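You operate a simulated robot arm through the tools that you are given. There is no shell and no other tool. Be economical: measure what you need, move in short steps, check, and stop when the job is done.

You are at the controls of a simulated two-armed robot. One attempt, no reset.

## Task
Pick up the jam jar from the far end of the long table with one hand, pass it to the other hand and put it on the top shelf of the trolley. Set down upright: jam jar.

The check looks at the end state, three seconds after you hand in, the way a careful person would. Anything else that was tipped, shoved, dropped, spilled or broken makes it a failure.

## Robot
Two 7-joint arms with two-finger parallel grippers on one trunk, on a base that drives. Base frame: it is fixed to the floor where the robot stands at the start and does not move with it; the origin is under the middle of the robot, x ahead of it, y to its left, z up; the surface under the hand at the start is at about z = 0.75. Readings come in m, degrees, newtons and seconds.
The left shoulder is at the start at [0.07, 0.134, 1.101], the right one opposite. With the tool pointing down near the work surface each hand reaches from about 0.1 to 0.64 m from the robot's upright axis, wherever it stands, measured 20 degrees to its own side. Places, roughly: top shelf of the trolley [-0.8, -1.3, 0.7]. Payload 1.57 kg a hand.
Tool frame (each hand has its own): the origin (TCP) lies between the finger pads and is the grasp point; the fingertips stand 0.03 m ahead of it; z points along the fingers, y is the line along which they close. Largest opening 0.08 m; finger width 0.017, thickness 0.012; the body of the gripper, 0.04 by 0.082 m, starts 0.08 m behind the TCP.
Orientation is that of the tool frame in the base frame, as a unit quaternion [x, y, z, w]. With the fingers straight down and closing along the base's y, the tool's x points along the base's -x, its y along +y and its z along -z.

## Interface
- The arms move only by the tool play_rows. It takes "left_rows", "right_rows" or both (then of equal length, played together; a hand with none holds still); each is a list that holds one entry, the list of rows, each a list of 7 numbers: the shift along the base's x, y, z in m, then the turn, a rotation vector about the base's x, y, z in degrees, then the closure, from 0 (fully open) to 1 (shut). In form: [[[dx, dy, dz, ax, ay, az, claw], ...]]. A call has 1 to 10 rows; each row shifts and turns the commanded pose from where the row before left it. Each row takes 0.2 s and may step no farther than 0.05 m and 8.6 degrees from the row before; otherwise, or with a gripper value out of range, the whole call is refused. A pose out of reach is approached as far as the arm can. The call stops where the force on the tool passes 40 N (or 10 N more than at its start, if that is more) or the arm is blocked; 0.2 s more then pass. Each finger travels about 0.153 m/s and halts on what it meets, pressing with about 35 N; the grip force reading is that of the motor and also rises with nothing between the fingers. The clock runs only during rows and for 0.2 s after the last one: add rows that do not move to give the fingers time. The reply holds the time, the measured pose of the TCP, the force on the tool along the base axes, the opening and the grip force, in the units named above and with some noise, with the torque about the TCP (base axes, N m) and any sound that the robot's microphone picked up.
- Cameras (640 x 400 px; columns grow to the right, rows downward): "scene" is now at [0.1302, 0.0116, 1.3137]; the picture's right is [0.15, -0.99, 0.00], its down [-0.70, -0.11, -0.70] and it looks along [0.70, 0.10, -0.71] (base axes); focal length 254 px, centre (320, 200). "left" rides on the left gripper at [0.072, 0.007, -0.122] in its tool frame; the picture's right is [-0.09, 1.00, 0.00], its down [-0.84, -0.08, -0.54] and it looks along [-0.54, -0.05, 0.84] (tool axes); focal length 238 px, centre (320, 200). "right" rides on the right gripper at [0.072, -0.007, -0.122] in its tool frame; the picture's right is [0.09, 1.00, 0.00], its down [-0.84, 0.08, -0.54] and it looks along [-0.54, 0.05, 0.84] (tool axes); focal length 238 px, centre (320, 200). There is no depth. A picture from a camera that has moved, and an enlarged one, comes with that camera's place and axes in the base frame and with its lens.
- grab_frame(camera): a new picture of that camera. No time passes.
- raise_lower(by): slides the trunk up (or, below 0, down) by that many m; the arms and the scene camera ride with it, the base frame stays. It gives what a move gives, with no picture.
- roll_base(legs): drives the robot by 1 to 6 legs, each [ahead, left, turn to the left] in m, m and degrees, along the robot's own axes; the way and the turn of a leg run together, so that a leg with both is an arc; at most 1.5 m and 180 degrees a leg. The arms and the cameras ride along, it lands a little off, and it stops where it bumps. It gives what a move gives.
- pan_tilt(pan, tilt): turns the head with the scene camera to pan (to the left, within 86 degrees either way) and tilt (down, from -29 to 69), counted from straight ahead of the robot. It gives what a move gives.
- close_up(camera, box): a new picture of the part [left, top, right, bottom] of that camera's present view, enlarged. No time passes.
- finish_job(): hands the job in; it is judged then, once.

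Work in short steps. Places have to be worked out from the pictures, the camera data and where the tool is seen: move nearer, look again, correct. Check each grasp and each placing, and mend what went wrong. You have 120 turns and 88 pictures in all, those below and enlarged ones among them. Open the grippers and draw the arms clear of the work before you hand the job in, unless the task says otherwise; then end with one line.

The tools are called after "Emit:" as name(argument=value, ...) on one line, values as JSON. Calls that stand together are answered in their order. play_rows: Moves the arms, as the interface text tells. Its arguments: {"type":"object","properties":{"left_rows":{"type":"array","items":{"type":"array","items":{"type":"array","items":{"type":"number"}}}},"right_rows":{"type":"array","items":{"type":"array","items":{"type":"array","items":{"type":"number"}}}}},"required":[]} The other tools are called the same way: raise_lower (by) slides the trunk up or down; roll_base (legs) drives the base; pan_tilt (pan, tilt) turns the head that bears the scene camera; grab_frame (camera) takes a picture; close_up (camera, box) takes an enlarged picture of a part of a camera's view; finish_job () hands the job in.

At the start:

```text
time: 0.0
left_eef_pos: [0.4186, 0.3064, 1.0809]
left_tcp_rot: [-0.001, 1.0, 0.0, 0.0]
left_contact_force: [0.4, -0.3, 0.2]
left_wrist_torque: [-0.03, -0.01, 0.0]
left_gripper_width: 0.0799
left_grip_force: 0.1
right_eef_pos: [0.4454, -0.069, 1.081]
right_tcp_rot: [0.001, 1.0, 0.001, 0.0]
right_contact_force: [0.0, -0.2, -0.4]
right_wrist_torque: [0.01, -0.03, 0.02]
right_gripper_width: 0.0798
right_grip_force: 0.1
trunk travel left (down, up): [-0.675, 0.265]
robot x, y, heading: [0.0023, -0.0023, 0.2]
head pan, tilt: [8.5, 45.3]
```

scene: 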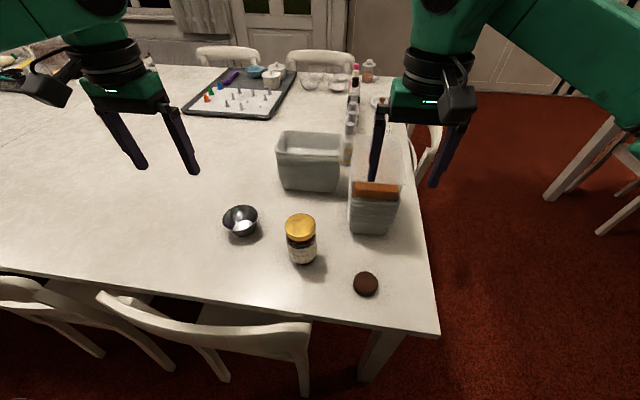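
right: 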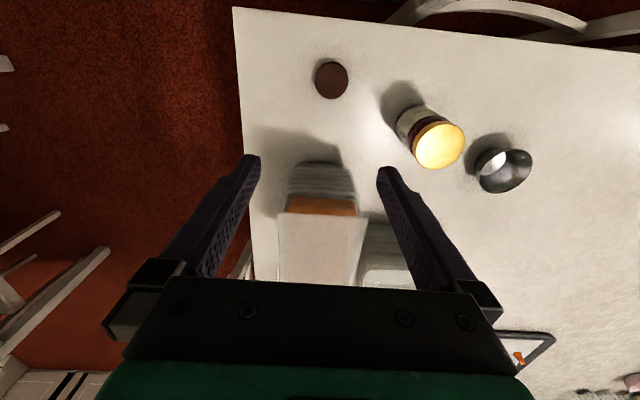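
left: 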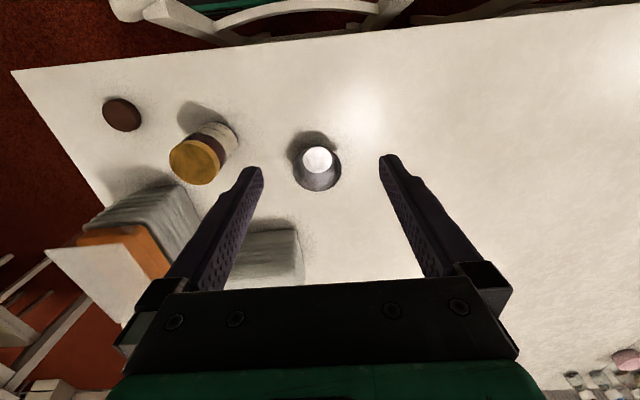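

I see a gold-lidded jar close by, and other small jars at the far side of the table. I'll enlarge both spots to find out which one is the jam jar.

Emit:
close_up(camera="scene", box=[220, 190, 420, 315])

Emit:
close_up(camera="scene", box=[250, 50, 410, 150])

```text
3.20 times, centred on (320, 252) of scene
camera zoom: at [0.1302, 0.0116, 1.3137], right [0.15, -0.99, 0.0], down [-0.7, -0.11, -0.7], along [0.7, 0.1, -0.71], focal length 812 px, centre (320, 32)
```

zoom: 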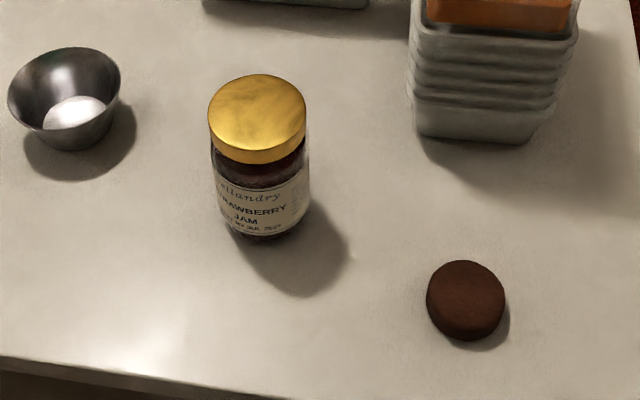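

```text
4.00 times, centred on (330, 100) of scene
camera zoom: at [0.1302, 0.0116, 1.3137], right [0.15, -0.99, 0.0], down [-0.7, -0.11, -0.7], along [0.7, 0.1, -0.71], focal length 1014 px, centre (280, 600)
```

zoom: 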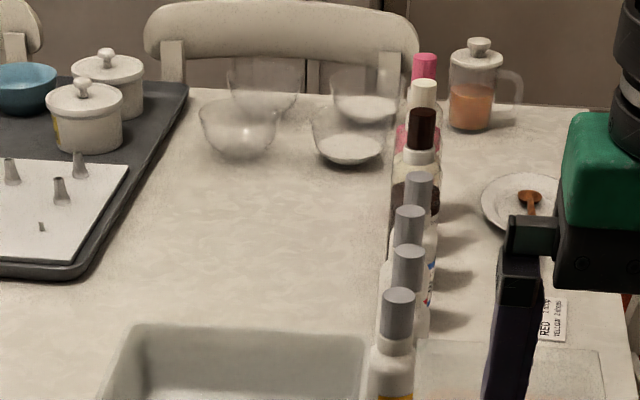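

The gold-lidded jar is the strawberry jam, standing at about (0.475, 0.104) with its top near z≈0.885. Next I'll turn the head to look at the trolley before planning the handover.

Emit:
pan_tilt(pan=-86, tilt=25)

Emit:
grab_frame(camera="scene")

```text
time: 1.7
left_eef_pos: [0.4179, 0.3048, 1.0812]
left_tcp_rot: [-0.002, 1.0, 0.0, 0.0]
left_contact_force: [0.3, -0.3, -0.9]
left_wrist_torque: [-0.01, -0.01, 0.02]
left_gripper_width: 0.0797
left_grip_force: 0.0
right_eef_pos: [0.4439, -0.0695, 1.0815]
right_tcp_rot: [0.0, 1.0, 0.001, 0.0]
right_contact_force: [-0.2, 0.0, -0.2]
right_wrist_torque: [0.02, 0.0, -0.01]
right_gripper_width: 0.08
right_grip_force: 0.0
trunk travel left (down, up): [-0.675, 0.265]
robot x, y, heading: [-0.0005, -0.0022, 0.2]
head pan, tilt: [-85.9, 25.0]
```

```text
82 pictures are left
camera scene: at [0.0566, -0.0923, 1.3446], right [-1.0, -0.07, 0.0], down [-0.03, 0.42, -0.91], along [0.06, -0.9, -0.42], focal length 254 px, centre (320, 200)
```

scene: 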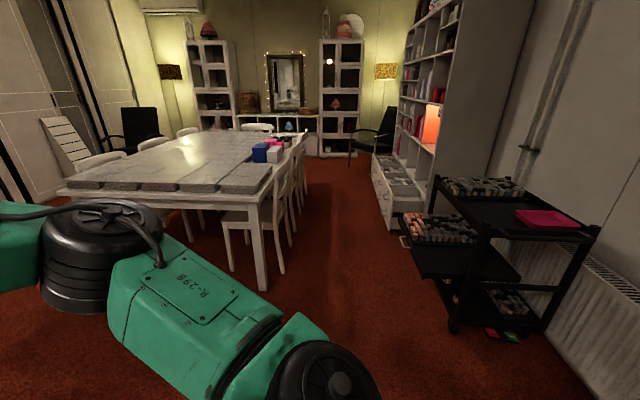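

The trolley is on the right, with its black top shelf partly filled. I'll enlarge it.

Emit:
close_up(camera="scene", box=[390, 160, 620, 304])

```text
2.78 times, centred on (505, 232) of scene
camera zoom: at [0.0566, -0.0923, 1.3446], right [-1.0, -0.07, 0.0], down [-0.03, 0.42, -0.91], along [0.06, -0.9, -0.42], focal length 704 px, centre (-194, 111)
```

zoom: 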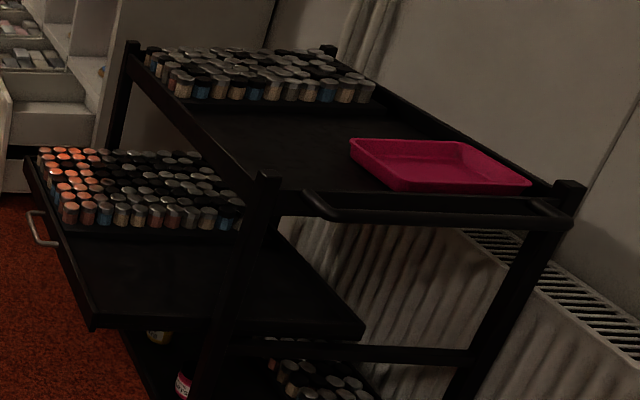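

The trolley's top shelf is clear around (-0.8, -1.35), with cans along the back and a pink tray at the right front. The left hand will grip the lower body of the jar at a slant, yawed -30° and tilted 50°. The right hand will then take the lid from above. I'll start by moving the left hand towards its pre-grasp pose.

Emit:
play_rows(left_rows=[[[-0.004, -0.015, -0.014, 0, 0, -7.5, 0], [-0.004, -0.015, -0.014, 0, 0, -7.5, 0], [-0.004, -0.015, -0.014, 0, 0, -7.5, 0], [-0.004, -0.015, -0.014, 0, 0, -7.5, 0], [-0.004, -0.015, -0.014, -4.167, -7.217, 0, 0], [-0.004, -0.015, -0.014, -4.167, -7.217, 0, 0], [-0.004, -0.015, -0.014, -4.167, -7.217, 0, 0], [-0.004, -0.015, -0.014, -4.167, -7.217, 0, 0], [-0.004, -0.015, -0.014, -4.167, -7.217, 0, 0], [0, 0, -0.014, -4.167, -7.217, 0, 0]]])

Emit:
pan_tilt(pan=8, tilt=50)

Emit:
grab_frame(camera="left")

Emit:
grab_frame(camera="scene")

```text
time: 3.9
left_eef_pos: [0.4082, 0.2132, 0.9542]
left_tcp_rot: [0.272, 0.893, -0.117, 0.339]
left_contact_force: [0.6, 0.7, 0.3]
left_wrist_torque: [0.01, 0.0, 0.02]
left_gripper_width: 0.0798
left_grip_force: 0.1
left hand out of reach, approached as far as the arm can: row 7, 8, 9, 10
right_eef_pos: [0.4444, -0.0676, 1.0805]
right_tcp_rot: [0.002, 1.0, 0.0, 0.0]
right_contact_force: [0.0, 1.3, -0.7]
right_wrist_torque: [-0.01, -0.01, 0.03]
right_gripper_width: 0.08
right_grip_force: 0.1
trunk travel left (down, up): [-0.675, 0.265]
robot x, y, heading: [0.0016, -0.0001, -0.3]
head pan, tilt: [-85.9, 25.0]
```

```text
time: 5.6
left_eef_pos: [0.4076, 0.2122, 0.9535]
left_tcp_rot: [0.274, 0.893, -0.118, 0.337]
left_contact_force: [-0.2, -0.1, -0.1]
left_wrist_torque: [0.03, -0.04, 0.01]
left_gripper_width: 0.0799
left_grip_force: 0.1
right_eef_pos: [0.4439, -0.0679, 1.0825]
right_tcp_rot: [0.001, 1.0, 0.001, 0.0]
right_contact_force: [-0.5, -0.4, 0.7]
right_wrist_torque: [-0.02, -0.04, 0.01]
right_gripper_width: 0.0801
right_grip_force: 0.0
trunk travel left (down, up): [-0.675, 0.265]
robot x, y, heading: [-0.0007, 0.003, 0.1]
head pan, tilt: [8.0, 50.0]
```

```text
80 pictures are left
camera left: at [0.3015, 0.2945, 0.9966], right [0.62, 0.78, 0.04], down [0.18, -0.19, 0.96], along [0.76, -0.59, -0.26], focal length 238 px, centre (320, 200)
```

left: 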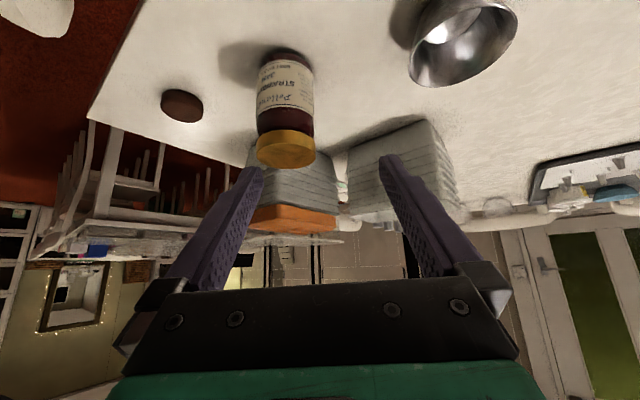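

```text
79 pictures are left
camera scene: at [0.1263, 0.0102, 1.3072], right [0.14, -0.99, 0.0], down [-0.76, -0.11, -0.64], along [0.64, 0.09, -0.77], focal length 254 px, centre (320, 200)
```

scene: 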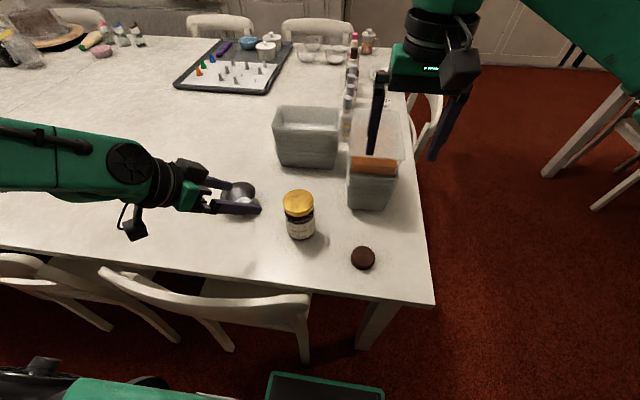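

The left hand reached a tilt of about 42° at yaw -36°, limited by its reach. Combining the views, I judge the jar to be at about (0.472, 0.110). I'll lower the trunk 0.1 m so the slanted pose is easier to reach, which also brings the hand closer to grasp height.

Emit:
raise_lower(by=-0.1)

Emit:
play_rows(left_rows=[[[0, 0, 0, 0, 0, 0, 0], [0, 0, 0.0, 0, 0, 0, 0]]])

Emit:
grab_frame(camera="left")

```text
time: 6.9
left_eef_pos: [0.4067, 0.2113, 0.8547]
left_tcp_rot: [0.274, 0.893, -0.117, 0.338]
left_contact_force: [-0.1, -0.2, -0.3]
left_wrist_torque: [0.02, -0.02, 0.03]
left_gripper_width: 0.0799
left_grip_force: 0.0
right_eef_pos: [0.4437, -0.0681, 0.9811]
right_tcp_rot: [0.001, 1.0, 0.001, -0.001]
right_contact_force: [0.5, -1.0, -0.3]
right_wrist_torque: [0.0, 0.02, 0.01]
right_gripper_width: 0.0797
right_grip_force: 0.1
trunk travel left (down, up): [-0.575, 0.365]
robot x, y, heading: [0.0011, 0.0008, 0.2]
head pan, tilt: [8.0, 50.0]
```

```text
time: 7.5
left_eef_pos: [0.4062, 0.2123, 0.8544]
left_tcp_rot: [0.274, 0.893, -0.118, 0.338]
left_contact_force: [0.6, 0.4, -1.1]
left_wrist_torque: [-0.03, -0.01, 0.02]
left_gripper_width: 0.0799
left_grip_force: 0.0
right_eef_pos: [0.4437, -0.0681, 0.9805]
right_tcp_rot: [0.001, 1.0, 0.002, 0.0]
right_contact_force: [-0.6, 0.5, -0.5]
right_wrist_torque: [-0.01, 0.0, -0.01]
right_gripper_width: 0.0801
right_grip_force: 0.0
trunk travel left (down, up): [-0.575, 0.365]
robot x, y, heading: [-0.0009, -0.0002, 0.1]
head pan, tilt: [8.0, 50.0]
```

```text
78 pictures are left
camera left: at [0.3014, 0.2945, 0.8964], right [0.62, 0.78, 0.04], down [0.18, -0.19, 0.96], along [0.76, -0.59, -0.26], focal length 238 px, centre (320, 200)
```

left: 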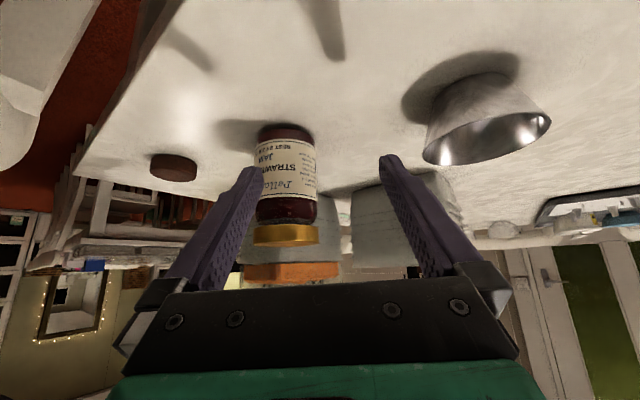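

Commands count from the measured pose, which helps. The jar now works out to about (0.480, 0.106), with a diameter near 0.07 m. I'll line the hand up with the jar on a slanted approach and add a little tilt.

Emit:
play_rows(left_rows=[[[0.003, -0.028, 0.006, 0, 0, 0, 0], [0.003, -0.028, 0.006, 0, 0, 0, 0], [0, 0, 0, -4.55, -6.58, 0.2, 0], [0, 0, 0, 0, 0, 0, 0]]])

Emit:
grab_frame(camera="left")

Emit:
grab_frame(camera="scene")

```text
time: 8.5
left_eef_pos: [0.4307, 0.1793, 0.8635]
left_tcp_rot: [0.265, 0.867, -0.137, 0.399]
left_contact_force: [-0.5, 0.0, 0.0]
left_wrist_torque: [-0.01, 0.0, 0.0]
left_gripper_width: 0.08
left_grip_force: 0.0
left hand out of reach, approached as far as the arm can: row 1, 2, 3
right_eef_pos: [0.444, -0.0671, 0.9812]
right_tcp_rot: [0.001, 1.0, 0.0, 0.0]
right_contact_force: [0.4, 0.4, -0.4]
right_wrist_torque: [-0.02, 0.01, 0.0]
right_gripper_width: 0.08
right_grip_force: 0.0
trunk travel left (down, up): [-0.575, 0.365]
robot x, y, heading: [-0.0014, 0.0002, -0.1]
head pan, tilt: [8.0, 50.0]
```

```text
77 pictures are left
camera left: at [0.32, 0.2653, 0.8865], right [0.62, 0.79, 0.05], down [0.07, -0.11, 0.99], along [0.78, -0.61, -0.13], focal length 238 px, centre (320, 200)
```

left: 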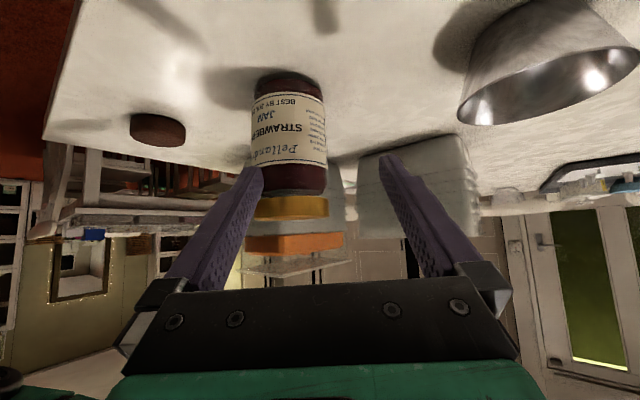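

```text
76 pictures are left
camera scene: at [0.1261, 0.0101, 1.2072], right [0.14, -0.99, 0.0], down [-0.76, -0.11, -0.64], along [0.64, 0.09, -0.77], focal length 254 px, centre (320, 200)
```

scene: 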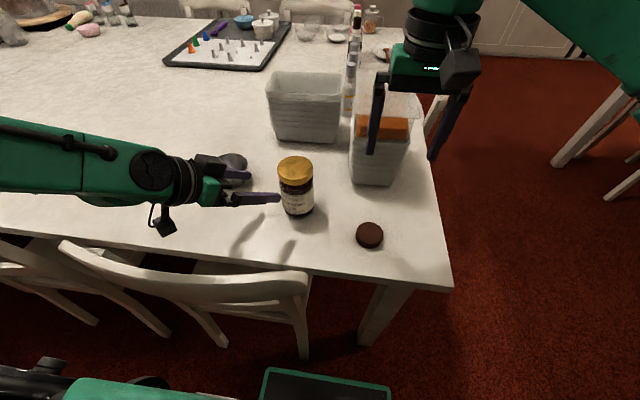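

The arm is cramped so close to the body, so I'll back the base up 0.08 m to give this slanted grasp more room.

Emit:
roll_base(legs=[[-0.08, 0, 0]])

```text
time: 9.6
left_eef_pos: [0.3497, 0.1803, 0.8632]
left_tcp_rot: [0.266, 0.867, -0.137, 0.398]
left_contact_force: [-0.2, 0.1, 0.6]
left_wrist_torque: [0.01, 0.0, 0.04]
left_gripper_width: 0.0799
left_grip_force: 0.1
right_eef_pos: [0.363, -0.0691, 0.9796]
right_tcp_rot: [0.001, 1.0, 0.001, 0.0]
right_contact_force: [-0.2, -0.2, -0.1]
right_wrist_torque: [0.0, -0.04, -0.03]
right_gripper_width: 0.08
right_grip_force: 0.0
trunk travel left (down, up): [-0.575, 0.365]
robot x, y, heading: [-0.0797, 0.0026, 0.0]
head pan, tilt: [8.0, 50.0]
```

The last left view again gives the jar at (0.481, 0.105). I'll move the hand onto the approach line 0.11 m short of it, then check.

Emit:
play_rows(left_rows=[[[0.021, -0.009, 0.001, 0, 0, 0, 0], [0.021, -0.009, 0.001, 0, 0, 0, 0], [0.021, -0.008, 0.001, 0, 0, 0, 0], [0, 0, 0, 0, 0, 0, 0]]])

Emit:
grab_frame(camera="left")

```text
time: 10.6
left_eef_pos: [0.4119, 0.1644, 0.8652]
left_tcp_rot: [0.266, 0.866, -0.139, 0.399]
left_contact_force: [-0.2, 0.2, 0.2]
left_wrist_torque: [-0.02, -0.01, 0.0]
left_gripper_width: 0.0799
left_grip_force: 0.2
left hand out of reach, approached as far as the arm can: row 2, 3
right_eef_pos: [0.3645, -0.0685, 0.9802]
right_tcp_rot: [0.001, 1.0, 0.001, 0.0]
right_contact_force: [-0.6, -0.5, -0.6]
right_wrist_torque: [0.0, -0.01, 0.02]
right_gripper_width: 0.0799
right_grip_force: 0.1
trunk travel left (down, up): [-0.575, 0.365]
robot x, y, heading: [-0.0803, -0.0002, -0.2]
head pan, tilt: [8.0, 50.0]
```

```text
75 pictures are left
camera left: at [0.3033, 0.2512, 0.888], right [0.62, 0.78, 0.04], down [0.07, -0.11, 0.99], along [0.78, -0.61, -0.12], focal length 238 px, centre (320, 200)
```

left: 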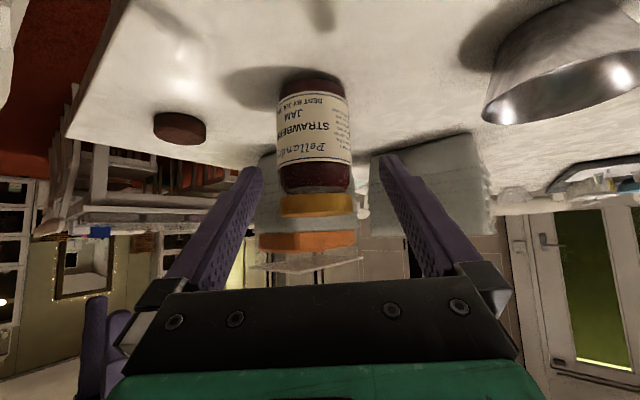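

I'm still about 1 cm short sideways because the arm is at a limit. I'll shift the base slightly back and right to free the arm and keep the hand clear of the jar.

Emit:
roll_base(legs=[[-0.06, -0.07, 0]])

```text
time: 11.7
left_eef_pos: [0.3528, 0.0954, 0.8649]
left_tcp_rot: [0.266, 0.866, -0.139, 0.4]
left_contact_force: [0.3, -0.4, -0.7]
left_wrist_torque: [-0.01, 0.03, -0.01]
left_gripper_width: 0.0802
left_grip_force: 0.0
right_eef_pos: [0.3043, -0.1378, 0.9809]
right_tcp_rot: [0.001, 1.0, 0.001, 0.0]
right_contact_force: [0.7, 0.1, 0.1]
right_wrist_torque: [0.03, -0.01, 0.03]
right_gripper_width: 0.0799
right_grip_force: 0.0
trunk travel left (down, up): [-0.575, 0.365]
robot x, y, heading: [-0.1369, -0.0696, -0.2]
head pan, tilt: [8.0, 50.0]
```

The arm has room now. I'll move to the stand-off point (0.413, 0.154, 0.866) and look.

Emit:
play_rows(left_rows=[[[0.015, 0.0195, 0, 0, 0, 0, 0], [0.02, 0.0195, 0.001, 0, 0, 0, 0], [0.025, 0.0195, 0, 0, 0, 0, 0], [0, 0, 0, 0, 0, 0, 0]]])

Emit:
grab_frame(camera="left")

```text
time: 12.7
left_eef_pos: [0.4134, 0.1541, 0.8666]
left_tcp_rot: [0.266, 0.866, -0.139, 0.399]
left_contact_force: [-0.2, 0.0, 0.9]
left_wrist_torque: [0.03, 0.02, 0.01]
left_gripper_width: 0.0798
left_grip_force: 0.0
right_eef_pos: [0.3045, -0.1373, 0.9812]
right_tcp_rot: [0.0, 1.0, 0.001, 0.0]
right_contact_force: [-0.1, 0.3, -0.2]
right_wrist_torque: [0.03, 0.01, 0.04]
right_gripper_width: 0.08
right_grip_force: 0.1
trunk travel left (down, up): [-0.575, 0.365]
robot x, y, heading: [-0.1398, -0.0705, -0.1]
head pan, tilt: [8.0, 50.0]
```

```text
74 pictures are left
camera left: at [0.3032, 0.2397, 0.8896], right [0.62, 0.78, 0.04], down [0.07, -0.11, 0.99], along [0.78, -0.61, -0.12], focal length 238 px, centre (320, 200)
```

left: 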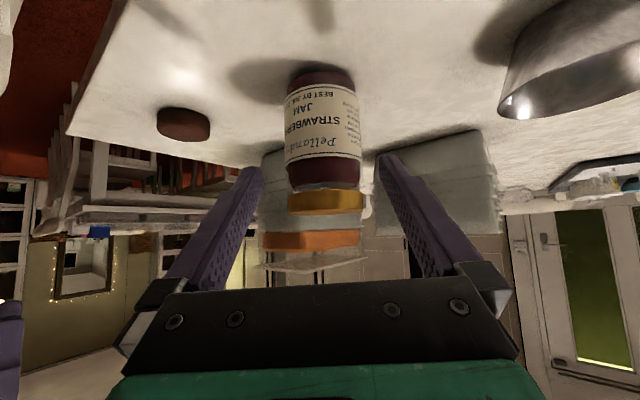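

The jar is about 3 mm off the finger centreline and leaves roughly 4 mm of room on each side. I'll correct the lateral offset and advance partway.

Emit:
play_rows(left_rows=[[[0.002, 0.0025, 0, 0, 0, 0, 0], [0.0123, -0.009, -0.0129, 0, 0, 0, 0], [0.0123, -0.009, -0.0129, 0, 0, 0, 0], [0, 0, 0, 0, 0, 0, 0]]])

Emit:
grab_frame(camera="left")

Emit:
grab_frame(camera="scene")

```text
time: 13.7
left_eef_pos: [0.4401, 0.1394, 0.8402]
left_tcp_rot: [0.266, 0.866, -0.14, 0.4]
left_contact_force: [0.4, 0.3, -0.3]
left_wrist_torque: [-0.02, 0.0, -0.01]
left_gripper_width: 0.0801
left_grip_force: 0.0
right_eef_pos: [0.3061, -0.1379, 0.981]
right_tcp_rot: [0.0, 1.0, 0.001, 0.0]
right_contact_force: [0.0, -0.2, 0.7]
right_wrist_torque: [-0.02, -0.04, -0.02]
right_gripper_width: 0.0798
right_grip_force: 0.0
trunk travel left (down, up): [-0.575, 0.365]
robot x, y, heading: [-0.1379, -0.0692, 0.0]
head pan, tilt: [8.0, 50.0]
```

```text
73 pictures are left
camera left: at [0.3302, 0.2246, 0.8636], right [0.62, 0.78, 0.04], down [0.07, -0.11, 0.99], along [0.78, -0.61, -0.12], focal length 238 px, centre (320, 200)
```

left: 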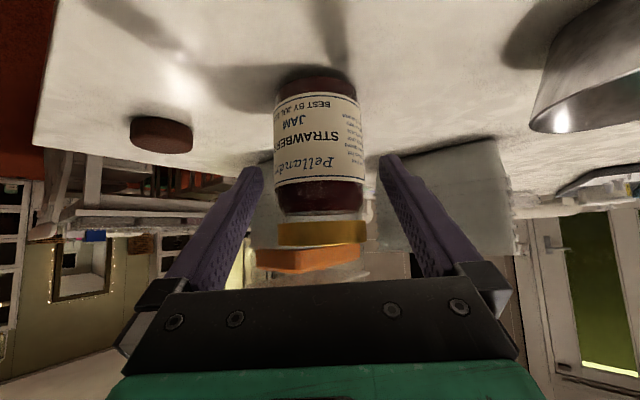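

```text
72 pictures are left
camera scene: at [-0.0137, -0.0592, 1.2072], right [0.14, -0.99, 0.0], down [-0.76, -0.11, -0.64], along [0.64, 0.09, -0.77], focal length 254 px, centre (320, 200)
```

scene: 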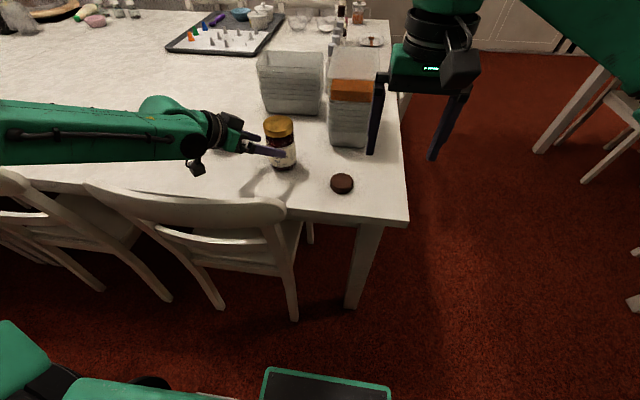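

The jar is centred between the fingers to within about 1 mm. I'll advance another 3 cm in small steps and watch the forces.

Emit:
play_rows(left_rows=[[[0.006, -0.0045, -0.0064, 0, 0, 0, 0], [0.006, -0.0045, -0.0064, 0, 0, 0, 0], [0.006, -0.0045, -0.0064, 0, 0, 0, 0], [0, 0, 0, 0, 0, 0, 0]]])

Emit:
grab_frame(camera="left")

```text
time: 14.7
left_eef_pos: [0.4573, 0.1265, 0.8221]
left_tcp_rot: [0.265, 0.866, -0.139, 0.4]
left_contact_force: [1.1, 0.9, 0.2]
left_wrist_torque: [-0.05, -0.02, -0.02]
left_gripper_width: 0.08
left_grip_force: 0.1
right_eef_pos: [0.3036, -0.1381, 0.981]
right_tcp_rot: [0.002, 1.0, 0.0, 0.0]
right_contact_force: [0.2, -0.5, 0.1]
right_wrist_torque: [-0.01, -0.03, 0.02]
right_gripper_width: 0.0798
right_grip_force: 0.0
trunk travel left (down, up): [-0.575, 0.365]
robot x, y, heading: [-0.1385, -0.0689, -0.1]
head pan, tilt: [8.0, 50.0]
```

```text
71 pictures are left
camera left: at [0.3481, 0.2114, 0.844], right [0.62, 0.78, 0.04], down [0.07, -0.11, 0.99], along [0.78, -0.61, -0.12], focal length 238 px, centre (320, 200)
```

left: 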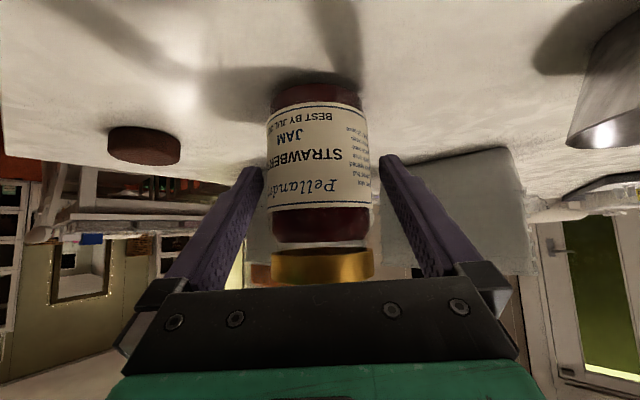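

There's a hint of contact and the jar sits about 2 mm left of centre. I'll shift that much and continue in.

Emit:
play_rows(left_rows=[[[-0.0012, -0.0016, 0, 0, 0, 0, 0], [0.005, -0.0038, -0.0052, 0, 0, 0, 0], [0.005, -0.0038, -0.0052, 0, 0, 0, 0], [0.005, -0.0038, -0.0052, 0, 0, 0, 0], [0, 0, 0, 0, 0, 0, 0]]])

Emit:
grab_frame(camera="left")

```text
time: 15.9
left_eef_pos: [0.4718, 0.1128, 0.8066]
left_tcp_rot: [0.266, 0.867, -0.139, 0.399]
left_contact_force: [0.7, 0.1, -0.7]
left_wrist_torque: [-0.02, 0.0, -0.03]
left_gripper_width: 0.08
left_grip_force: 0.1
right_eef_pos: [0.3043, -0.1382, 0.9816]
right_tcp_rot: [0.001, 1.0, 0.001, 0.0]
right_contact_force: [-0.3, 0.6, 0.4]
right_wrist_torque: [0.0, -0.01, 0.0]
right_gripper_width: 0.0799
right_grip_force: 0.1
trunk travel left (down, up): [-0.575, 0.365]
robot x, y, heading: [-0.1379, -0.0718, -0.0]
head pan, tilt: [8.0, 50.0]
```

```text
70 pictures are left
camera left: at [0.3621, 0.1986, 0.8285], right [0.62, 0.78, 0.04], down [0.07, -0.11, 0.99], along [0.78, -0.61, -0.12], focal length 238 px, centre (320, 200)
```

left: 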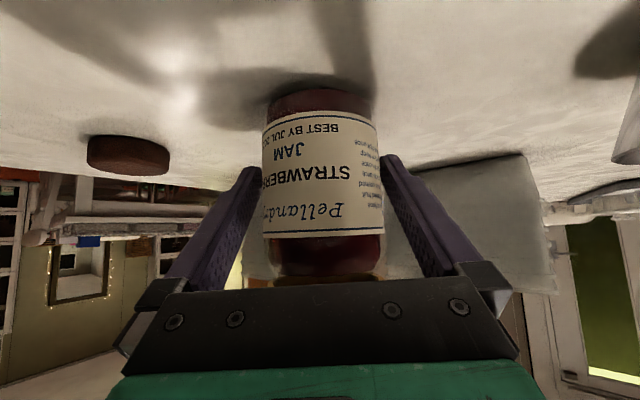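

The jar is centred between the fingers. I'll advance the last centimetre and close.

Emit:
play_rows(left_rows=[[[0.004, -0.003, -0.0042, 0, 0, 0, 0], [0.004, -0.003, -0.0042, 0, 0, 0, 0], [0, 0, 0, 0, 0, 0, 0.3], [0, 0, 0, 0, 0, 0, 0.6], [0, 0, 0, 0, 0, 0, 0.8], [0, 0, 0, 0, 0, 0, 1], [0, 0, 0, 0, 0, 0, 1]]])

Emit:
grab_frame(camera="left")

```text
time: 17.5
left_eef_pos: [0.4788, 0.107, 0.7976]
left_tcp_rot: [0.266, 0.866, -0.14, 0.399]
left_contact_force: [0.5, 3.4, 0.3]
left_wrist_torque: [0.38, -0.18, -0.01]
left_gripper_width: 0.0699
left_grip_force: 34.0
right_eef_pos: [0.3041, -0.1366, 0.9819]
right_tcp_rot: [0.0, 1.0, 0.0, 0.001]
right_contact_force: [-0.3, 0.5, -0.1]
right_wrist_torque: [0.02, 0.01, -0.01]
right_gripper_width: 0.0798
right_grip_force: 0.1
trunk travel left (down, up): [-0.575, 0.365]
robot x, y, heading: [-0.1369, -0.0656, -0.1]
head pan, tilt: [8.0, 50.0]
```

```text
69 pictures are left
camera left: at [0.3699, 0.1928, 0.8199], right [0.62, 0.78, 0.04], down [0.07, -0.11, 0.99], along [0.78, -0.61, -0.12], focal length 238 px, centre (320, 200)
```

left: 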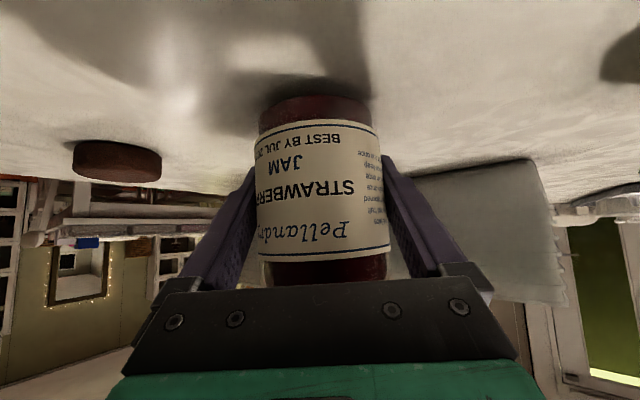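

The grip holds at 0.070 m and 34 N. I'll lift straight up 10 cm.

Emit:
play_rows(left_rows=[[[0, 0, 0.01, 0, 0, 0, 1], [0, 0, 0.015, 0, 0, 0, 1], [0, 0, 0.025, 0, 0, 0, 1], [0, 0, 0.025, 0, 0, 0, 1], [0, 0, 0.025, 0, 0, 0, 1], [0, 0, 0, 0, 0, 0, 1]]])

Emit:
grab_frame(camera="scene")

Emit:
grab_frame(camera="right")

```text
time: 18.9
left_eef_pos: [0.4794, 0.1079, 0.8956]
left_tcp_rot: [0.266, 0.866, -0.142, 0.398]
left_contact_force: [0.1, 0.0, -6.1]
left_wrist_torque: [0.01, 0.03, 0.02]
left_gripper_width: 0.0698
left_grip_force: 35.5
right_eef_pos: [0.3063, -0.1378, 0.9798]
right_tcp_rot: [0.0, 1.0, 0.0, 0.0]
right_contact_force: [0.8, -0.7, 0.6]
right_wrist_torque: [0.0, -0.01, 0.02]
right_gripper_width: 0.08
right_grip_force: 0.1
trunk travel left (down, up): [-0.575, 0.365]
robot x, y, heading: [-0.1397, -0.0689, 0.1]
head pan, tilt: [8.0, 50.0]
```

```text
68 pictures are left
camera scene: at [-0.0115, -0.0588, 1.2069], right [0.14, -0.99, 0.0], down [-0.76, -0.11, -0.64], along [0.64, 0.09, -0.77], focal length 254 px, centre (320, 200)
```

scene: 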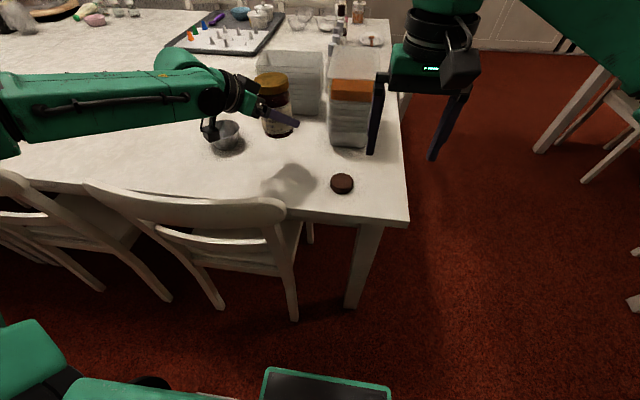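

```text
67 pictures are left
camera right: at [0.2345, -0.1436, 1.1019], right [-0.09, 1.0, 0.0], down [0.84, 0.08, 0.54], along [0.54, 0.05, -0.84], focal length 238 px, centre (320, 200)
```

right: 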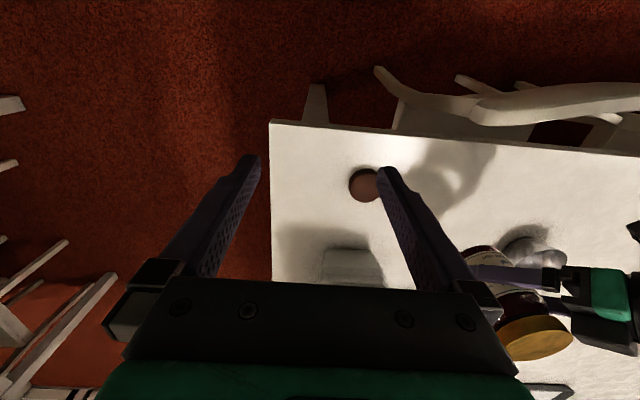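

The jar is lifted and upright. I'll raise the right hand out of the way and bring the jar inward and up, yawing the left hand further so its forearm comes from the left.

Emit:
play_rows(left_rows=[[[0, 0, 0.01, 0, 0, 0, 1], [0, 0, 0.01, 0, 0, -4, 1], [-0.013, -0.014, 0.005, 0, 0, -4, 1], [-0.013, -0.014, 0.005, 0, 0, -4, 1], [-0.013, -0.014, 0.005, 0, 0, -4, 1], [-0.013, -0.014, 0.005, 0, 0, -4, 1], [-0.013, -0.014, 0.005, 0, 0, -4, 1], [-0.013, -0.014, 0.005, 0, 0, 0, 1], [0, 0, 0, 0, 0, 0, 1]]], right_rows=[[[0, 0, 0.025, 0, 0, 0, 0], [0, 0, 0.025, 0, 0, 0, 0], [0, 0, 0.025, 0, 0, 0, 0], [0, 0, 0.025, 0, 0, 0, 0], [0, 0, 0.025, 0, 0, 0, 0], [0, 0, 0.025, 0, 0, 0, 0], [0, 0, 0, 0, 0, 0, 0], [0, 0, 0, 0, 0, 0, 0], [0, 0, 0, 0, 0, 0, 0]]])

Emit:
grab_frame(camera="scene")

Emit:
grab_frame(camera="right")

```text
time: 20.9
left_eef_pos: [0.4033, 0.0237, 0.9466]
left_tcp_rot: [0.44, 0.792, -0.221, 0.361]
left_contact_force: [0.5, 0.8, -6.0]
left_wrist_torque: [-0.04, 0.0, -0.01]
left_gripper_width: 0.0697
left_grip_force: 35.1
right_eef_pos: [0.3061, -0.138, 1.1298]
right_tcp_rot: [0.001, 1.0, 0.001, 0.0]
right_contact_force: [-0.2, 0.6, -0.4]
right_wrist_torque: [0.01, 0.0, -0.03]
right_gripper_width: 0.08
right_grip_force: 0.1
trunk travel left (down, up): [-0.575, 0.365]
robot x, y, heading: [-0.1387, -0.0677, 0.1]
head pan, tilt: [8.0, 50.0]
```

```text
66 pictures are left
camera scene: at [-0.0118, -0.0586, 1.207], right [0.14, -0.99, 0.0], down [-0.76, -0.11, -0.64], along [0.64, 0.09, -0.77], focal length 254 px, centre (320, 200)
```

scene: 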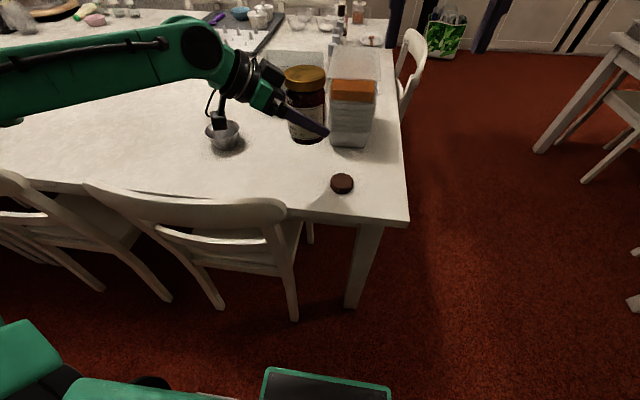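

```text
65 pictures are left
camera right: at [0.2341, -0.1438, 1.2517], right [-0.09, 1.0, 0.0], down [0.84, 0.08, 0.54], along [0.54, 0.05, -0.84], focal length 238 px, centre (320, 200)
```

right: 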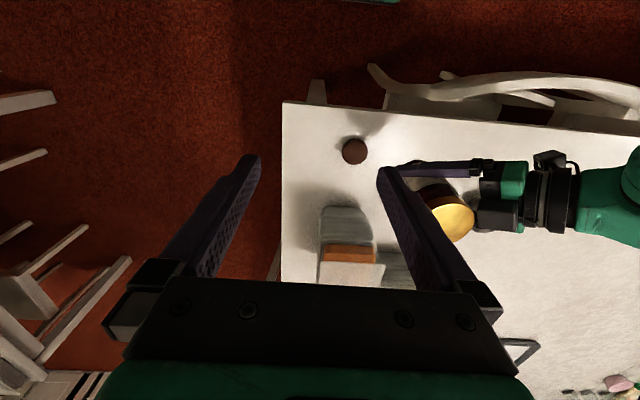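

The jar is held upright at (0.403, 0.024), its lid top near z≈1.016. For a clean handover I'll turn the left hand to point at -y. I'll turn the right hand to face it from the other side, so both hands close along x.

Emit:
play_rows(left_rows=[[[0, 0, 0, 0, 0, -3, 1], [0, 0, 0, 0, 0, -3, 1], [0, 0, 0, 0, 0, -3, 1], [0, 0, 0, 0, 0, -3, 1], [0, 0, 0, 0, 0, -3, 1], [0, 0, 0, 0, 0, -3, 1], [0, 0, 0, 0, 0, -3, 1], [0, 0, 0, 0, 0, -3, 1], [0, 0, 0, 0, 0, -3, 1], [0, 0, 0, 0, 0, -3, 1]]], right_rows=[[[0, 0, 0, 0, 0, 8.5, 0], [0, 0, 0, 0, 0, 8.5, 0], [0, 0, 0, 0, 0, 8.5, 0], [0, 0, 0, 0, 0, 8.5, 0], [0, 0, 0, 0, 0, 8.5, 0], [0, 0, 0, 0, 0, 8.5, 0], [0, 0, 0, 0, 0, 8.5, 0], [0, 0, 0, 0, 0, 8.5, 0], [0, 0, 0, 0, 0, 8.5, 0], [0, 0, 0, 0, 0, 8.5, 0]]])

```text
time: 23.1
left_eef_pos: [0.4026, 0.0243, 0.9463]
left_tcp_rot: [0.63, 0.651, -0.306, 0.292]
left_contact_force: [0.5, -0.4, -6.8]
left_wrist_torque: [0.02, -0.01, -0.03]
left_gripper_width: 0.0695
left_grip_force: 35.1
right_eef_pos: [0.1181, -0.0737, 1.0092]
right_tcp_rot: [-0.675, 0.738, 0.001, 0.0]
right_contact_force: [-0.3, 0.3, -1.4]
right_wrist_torque: [0.02, -0.03, 0.02]
right_gripper_width: 0.0799
right_grip_force: 0.1
right hand out of reach, approached as far as the arm can: row 2, 3, 4, 5, 6, 7, 8, 9, 10
trunk travel left (down, up): [-0.575, 0.365]
robot x, y, heading: [-0.1345, -0.0704, 0.0]
head pan, tilt: [8.0, 50.0]
```

The left hand now points to -y exactly. The right hand has the yaw but drifted inward at its reach limit, so I'll bring it forward and right while tilting it to point at the jar.

Emit:
play_rows(right_rows=[[[0.025, -0.015, 0.005, 3.5, 0, 0.5, 0], [0.025, -0.015, 0.005, 3.5, 0, 0.5, 0], [0.025, -0.015, 0.005, 3.5, 0, 0.5, 0], [0.025, -0.015, 0.005, 3.5, 0, 0.5, 0], [0.025, -0.015, 0.005, 3.5, 0, 0.5, 0], [0.025, -0.01, 0.005, 3.5, 0, 0.5, 0], [0.025, -0.01, 0.005, 3.5, 0, 0.5, 0], [0.025, -0.01, 0.005, 3.5, 0, 0.5, 0], [0, 0, 0, 0, 0, 0, 0]]])

Emit:
grab_frame(camera="scene")

```text
time: 25.1
left_eef_pos: [0.4025, 0.0237, 0.9468]
left_tcp_rot: [0.63, 0.651, -0.306, 0.292]
left_contact_force: [0.4, 0.3, -6.2]
left_wrist_torque: [-0.01, 0.06, 0.0]
left_gripper_width: 0.0696
left_grip_force: 35.3
right_eef_pos: [0.1074, -0.0964, 1.0309]
right_tcp_rot: [-0.68, 0.692, 0.18, 0.163]
right_contact_force: [0.6, 0.2, -0.5]
right_wrist_torque: [-0.04, 0.0, -0.06]
right_gripper_width: 0.08
right_grip_force: 0.0
right hand out of reach, approached as far as the arm can: row 1, 2, 3, 4, 5, 6, 7, 8
trunk travel left (down, up): [-0.575, 0.365]
robot x, y, heading: [-0.1378, -0.0675, 0.2]
head pan, tilt: [8.0, 50.0]
```

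```text
64 pictures are left
camera scene: at [-0.012, -0.059, 1.207], right [0.14, -0.99, 0.0], down [-0.76, -0.11, -0.64], along [0.64, 0.09, -0.77], focal length 254 px, centre (320, 200)
```

scene: 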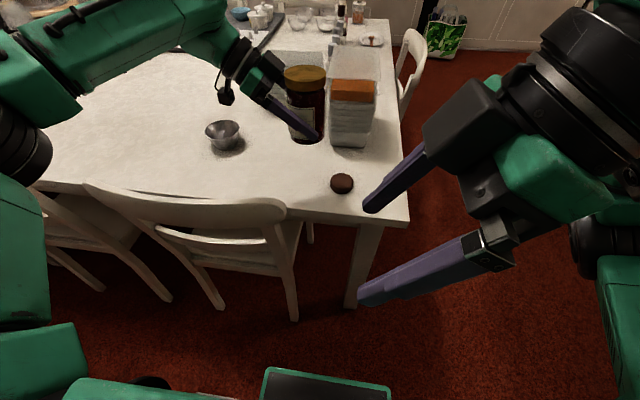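

The right arm is stuck on a poor branch. I'll undo most of the yaw while moving forward and right, then copy the sequence that worked on the left: tilt first, then yaw in.

Emit:
play_rows(right_rows=[[[0, -0.01, 0.01, 0, 0, -8, 0], [0.01, -0.015, 0.01, 0, 0, -8, 0], [0.025, -0.015, 0.01, 0, 0, -8, 0], [0.03, -0.015, 0.01, 0, 0, -8, 0], [0.03, -0.015, 0.01, 0, 0, -8, 0], [0.03, -0.015, 0.01, 0, 0, -8, 0], [0.03, -0.015, 0.0, 0, 0, -8, 0], [0.03, -0.01, 0.0, 0, 0, 0, 0], [0.03, -0.01, 0.0, 0, 0, 0, 0], [0, 0, 0, 0, 0, 0, 0]]])

```text
time: 27.3
left_eef_pos: [0.4027, 0.0234, 0.9461]
left_tcp_rot: [0.63, 0.651, -0.306, 0.292]
left_contact_force: [0.0, -0.1, -6.3]
left_wrist_torque: [0.01, -0.04, -0.02]
left_gripper_width: 0.0694
left_grip_force: 35.5
right_eef_pos: [0.3128, -0.2143, 1.0895]
right_tcp_rot: [-0.276, 0.93, 0.081, 0.227]
right_contact_force: [-0.2, 0.4, 0.6]
right_wrist_torque: [-0.01, 0.0, 0.0]
right_gripper_width: 0.0801
right_grip_force: 0.0
right hand out of reach, approached as far as the arm can: row 9
trunk travel left (down, up): [-0.575, 0.365]
robot x, y, heading: [-0.1398, -0.0686, -0.0]
head pan, tilt: [8.0, 50.0]
```

Good, the arm is unstuck. I'll add tilt, move forward, then yaw in towards heading 90°.

Emit:
play_rows(right_rows=[[[0.02, 0, 0, 3.63, -5.6, 0, 0], [0.02, 0, 0, 3.63, -5.6, 0, 0], [0.02, 0, 0, 3.63, -5.6, 0, 0], [0.015, 0, 0, 0, 0, 8.1, 0], [0.015, 0, 0, 0, 0, 8.1, 0], [0, 0.01, 0, 0, 0, 8.1, 0], [0, 0.01, 0, 0, 0, 8.1, 0], [0, 0.01, 0, 0, 0, 8.1, 0], [0, 0.01, 0, 0, 0, 8.1, 0], [0, 0.01, 0, 0, 0, 8.1, 0]]])

Emit:
grab_frame(camera="scene")

Emit:
grab_frame(camera="right")

```text
time: 29.5
left_eef_pos: [0.4025, 0.0238, 0.9463]
left_tcp_rot: [0.63, 0.651, -0.306, 0.293]
left_contact_force: [0.0, 0.7, -6.7]
left_wrist_torque: [-0.01, -0.01, -0.01]
left_gripper_width: 0.0691
left_grip_force: 34.7
right_eef_pos: [0.232, -0.1456, 1.0785]
right_tcp_rot: [-0.461, 0.845, 0.14, 0.23]
right_contact_force: [-0.3, 0.0, 0.4]
right_wrist_torque: [0.01, -0.07, -0.03]
right_gripper_width: 0.0802
right_grip_force: 0.0
right hand out of reach, approached as far as the arm can: row 1, 2, 3, 4, 5, 6, 7, 8, 9, 10
trunk travel left (down, up): [-0.575, 0.365]
robot x, y, heading: [-0.1384, -0.0712, 0.2]
head pan, tilt: [8.0, 50.0]
```

```text
63 pictures are left
camera scene: at [-0.0126, -0.0581, 1.2071], right [0.14, -0.99, 0.0], down [-0.76, -0.11, -0.64], along [0.64, 0.09, -0.77], focal length 254 px, centre (320, 200)
```

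scene: 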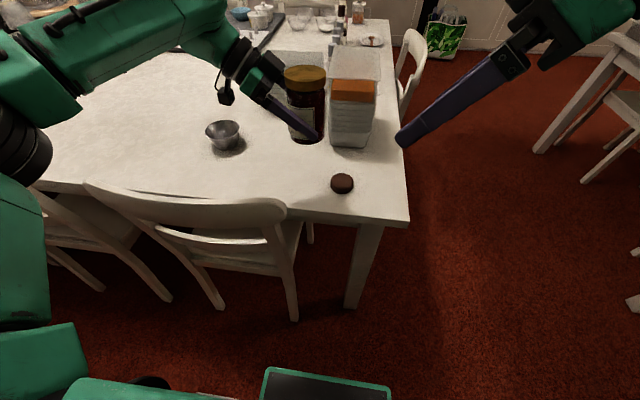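

```text
62 pictures are left
camera right: at [0.1722, -0.2545, 1.1447], right [-0.88, 0.47, -0.02], down [0.19, 0.4, 0.9], along [0.43, 0.79, -0.44], focal length 238 px, centre (320, 200)
```

right: 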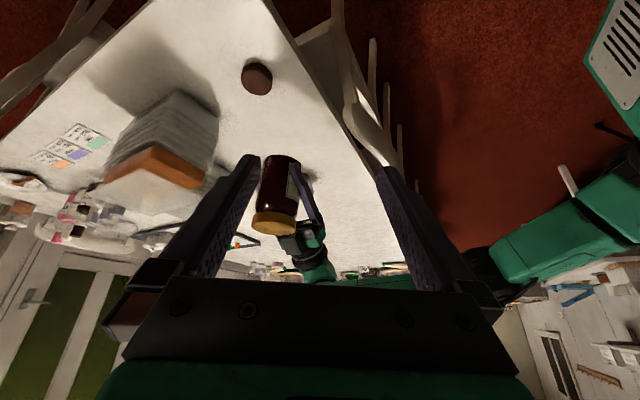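

The right hand was simply too high relative to its shoulder. I'll raise the trunk 0.15 m and then lower both hands so the jar stays at about the same height.

Emit:
raise_lower(by=0.15)

Emit:
play_rows(left_rows=[[[0, 0, -0.02, 0, 0, 0, 1], [0, 0, -0.02, 0, 0, 0, 1], [0, 0, -0.02, 0, 0, 0, 1], [0, 0, -0.02, 0, 0, 0, 1], [0, 0, -0.02, 0, 0, 0, 1], [0, 0, -0.02, 0, 0, 0, 1], [0, 0, -0.02, 0, 0, 0, 1], [0, 0, 0, 0, 0, 0, 1]]], right_rows=[[[0.01, -0.01, -0.015, 0, 0, 0, 0], [0.015, 0, -0.015, 0, 0, 0, 0], [0.02, 0, -0.015, 0, 0, 0, 0], [0.02, 0, -0.015, 0, 0, 0, 0], [0.02, 0, -0.015, 0, 0, 0, 0], [0.02, 0, -0.015, 0, 0, 0, 0], [0.02, 0, -0.015, 0, 0, 0, 0], [0, 0, 0, 0, 0, 0, 0]]])

```text
time: 31.2
left_eef_pos: [0.4029, 0.0243, 1.0961]
left_tcp_rot: [0.63, 0.651, -0.307, 0.293]
left_contact_force: [-1.2, 0.5, -7.5]
left_wrist_torque: [-0.02, 0.04, 0.01]
left_gripper_width: 0.0694
left_grip_force: 35.3
right_eef_pos: [0.2326, -0.1458, 1.2269]
right_tcp_rot: [-0.461, 0.845, 0.141, 0.23]
right_contact_force: [0.2, 0.2, -0.1]
right_wrist_torque: [-0.02, -0.03, -0.01]
right_gripper_width: 0.0799
right_grip_force: 0.1
trunk travel left (down, up): [-0.725, 0.215]
robot x, y, heading: [-0.1437, -0.0729, -0.3]
head pan, tilt: [8.0, 50.0]
```

```text
time: 33.0
left_eef_pos: [0.3837, 0.0234, 0.9707]
left_tcp_rot: [0.63, 0.652, -0.305, 0.291]
left_contact_force: [0.7, -0.8, -6.6]
left_wrist_torque: [-0.04, 0.04, 0.01]
left_gripper_width: 0.0693
left_grip_force: 35.2
left hand out of reach, approached as far as the arm can: row 6, 7
right_eef_pos: [0.2327, -0.1511, 1.212]
right_tcp_rot: [-0.459, 0.846, 0.142, 0.23]
right_contact_force: [-0.9, -0.1, 0.2]
right_wrist_torque: [0.02, -0.03, -0.01]
right_gripper_width: 0.0801
right_grip_force: 0.0
right hand out of reach, approached as far as the arm can: row 1, 2, 3, 4, 5, 6, 7
trunk travel left (down, up): [-0.725, 0.215]
robot x, y, heading: [-0.1388, -0.071, -0.2]
head pan, tilt: [8.0, 50.0]
```

The left hand is fine at (0.384, 0.023, 0.971). The right arm is pinned at a joint limit, so I'll undo some yaw while lowering it.

Emit:
play_rows(right_rows=[[[0, -0.01, -0.01, 0, 0, -8, 0], [0, -0.01, -0.01, 0, 0, -8, 0], [0.01, -0.01, -0.015, 0, 0, -8, 0], [0.01, -0.01, -0.015, 0, 0, -8, 0], [0.01, -0.01, -0.02, 0, 0, 0, 0], [0.015, 0, -0.02, 0, 0, 0, 0], [0.015, 0, -0.02, 0, 0, 0, 0], [0.015, 0, -0.02, 0, 0, 0, 0], [0, 0, 0, 0, 0, 0, 0]]])

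```text
time: 35.0
left_eef_pos: [0.3829, 0.0244, 0.9704]
left_tcp_rot: [0.63, 0.652, -0.305, 0.292]
left_contact_force: [-0.3, 0.1, -6.3]
left_wrist_torque: [-0.02, -0.03, -0.01]
left_gripper_width: 0.0692
left_grip_force: 34.7
right_eef_pos: [0.3066, -0.2009, 1.0822]
right_tcp_rot: [-0.211, 0.94, 0.072, 0.26]
right_contact_force: [0.1, -0.1, 0.6]
right_wrist_torque: [0.0, -0.02, 0.01]
right_gripper_width: 0.0798
right_grip_force: 0.0
trunk travel left (down, up): [-0.725, 0.215]
robot x, y, heading: [-0.14, -0.0696, -0.1]
head pan, tilt: [8.0, 50.0]
```

Free again. I'll go forward with tilt first, in a short call to see where it holds.

Emit:
play_rows(right_rows=[[[0.02, 0, 0.005, 0, 0, 0, 0], [0.02, 0, 0.005, 0, 0, 0, 0], [0.02, 0, 0.005, 0, 0, 0, 0], [0.015, 0, 0, 3, -6, 0, 0], [0, 0, 0, 3, -6, 0, 0], [0, 0, 0, 3, -6, 0, 0], [0, 0, 0, 0, 0, 0, 0]]])

```text
time: 36.6
left_eef_pos: [0.3827, 0.0243, 0.9706]
left_tcp_rot: [0.63, 0.651, -0.305, 0.291]
left_contact_force: [-1.0, 0.0, -5.5]
left_wrist_torque: [0.0, 0.05, -0.01]
left_gripper_width: 0.0692
left_grip_force: 35.3
right_eef_pos: [0.3823, -0.1997, 1.097]
right_tcp_rot: [-0.198, 0.879, 0.111, 0.419]
right_contact_force: [0.3, 0.0, 0.6]
right_wrist_torque: [-0.01, 0.02, -0.02]
right_gripper_width: 0.0798
right_grip_force: 0.0
trunk travel left (down, up): [-0.725, 0.215]
robot x, y, heading: [-0.1391, -0.0692, 0.2]
head pan, tilt: [8.0, 50.0]
```

All reached. Now I'll yaw the right hand in by 64°, keeping the position.

Emit:
play_rows(right_rows=[[[0, 0, 0, 0, 0, 8, 0], [0, 0, 0, 0, 0, 8, 0], [0, 0, 0, 0, 0, 8, 0], [0, 0, 0, 0, 0, 8, 0], [0, 0, 0, 0, 0, 8, 0], [0, 0, 0, 0, 0, 8, 0], [0, 0, 0, 0, 0, 8, 0], [0, 0, 0, 0, 0, 8, 0], [0, 0, 0, 0, 0, 0, 0]]])

Emit:
grab_frame(camera="right")

Emit:
grab_frame(camera="scene")

```text
time: 38.6
left_eef_pos: [0.383, 0.0242, 0.9709]
left_tcp_rot: [0.63, 0.652, -0.306, 0.292]
left_contact_force: [1.1, 0.1, -6.6]
left_wrist_torque: [0.02, -0.01, 0.01]
left_gripper_width: 0.0693
left_grip_force: 34.9
right_eef_pos: [0.365, -0.195, 1.0956]
right_tcp_rot: [-0.266, 0.861, 0.137, 0.412]
right_contact_force: [-1.1, 0.7, -0.3]
right_wrist_torque: [0.03, 0.02, 0.02]
right_gripper_width: 0.08
right_grip_force: 0.2
right hand out of reach, approached as far as the arm can: row 1, 2, 3, 4, 5, 6, 7, 8
trunk travel left (down, up): [-0.725, 0.215]
robot x, y, heading: [-0.1384, -0.0709, -0.2]
head pan, tilt: [8.0, 50.0]
```

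```text
61 pictures are left
camera right: at [0.2536, -0.2809, 1.1151], right [-0.62, 0.79, -0.05], down [0.05, 0.1, 0.99], along [0.79, 0.61, -0.1], focal length 238 px, centre (320, 200)
```

right: 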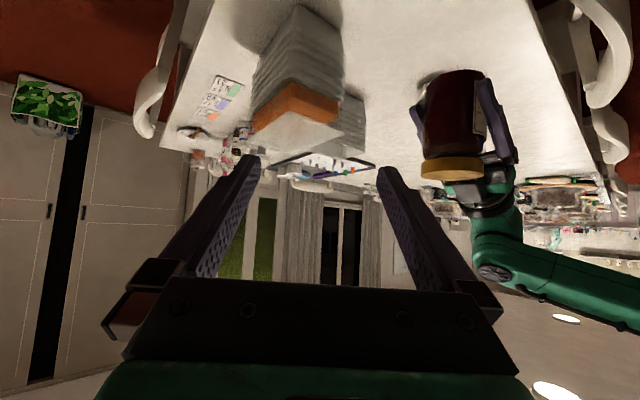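

```text
60 pictures are left
camera scene: at [-0.0115, -0.059, 1.357], right [0.14, -0.99, 0.0], down [-0.76, -0.11, -0.64], along [0.64, 0.09, -0.77], focal length 254 px, centre (320, 200)
```

scene: 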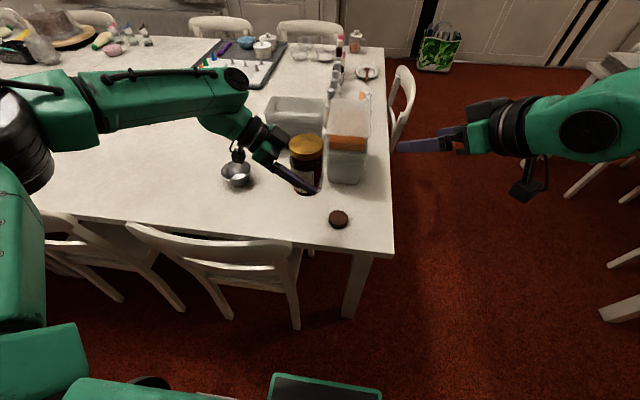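

Yaw is limited this close in. The left arm managed it further forward, so I'll move the right hand forward and yaw along the way.

Emit:
play_rows(right_rows=[[[0.03, 0, 0, 0, 0, 0, 0], [0.03, 0, 0, 0, 0, 0, 0], [0.03, 0.0, 0, 0, 0, 4, 0], [0.02, 0.0, 0, 0, 0, 6, 0], [0, 0, 0, 0, 0, 6, 0], [0, 0, 0, 0, 0, 6, 0], [0, 0, 0, 0, 0, 6, 0], [0, 0, 0, 0, 0, 6, 0], [0, 0, 0, 0, 0, 0, 0]]])

```text
time: 40.6
left_eef_pos: [0.3836, 0.0244, 0.9717]
left_tcp_rot: [0.631, 0.651, -0.305, 0.291]
left_contact_force: [-0.2, 0.8, -6.9]
left_wrist_torque: [-0.06, 0.01, -0.01]
left_gripper_width: 0.0691
left_grip_force: 34.8
right_eef_pos: [0.3472, -0.1657, 1.101]
right_tcp_rot: [-0.302, 0.848, 0.155, 0.407]
right_contact_force: [-0.7, -0.3, 0.1]
right_wrist_torque: [-0.03, -0.01, -0.02]
right_gripper_width: 0.0799
right_grip_force: 0.2
right hand out of reach, approached as far as the arm can: row 1, 2, 3, 4, 5, 6, 7, 8
trunk travel left (down, up): [-0.725, 0.215]
robot x, y, heading: [-0.1359, -0.071, -0.2]
head pan, tilt: [8.0, 50.0]
```

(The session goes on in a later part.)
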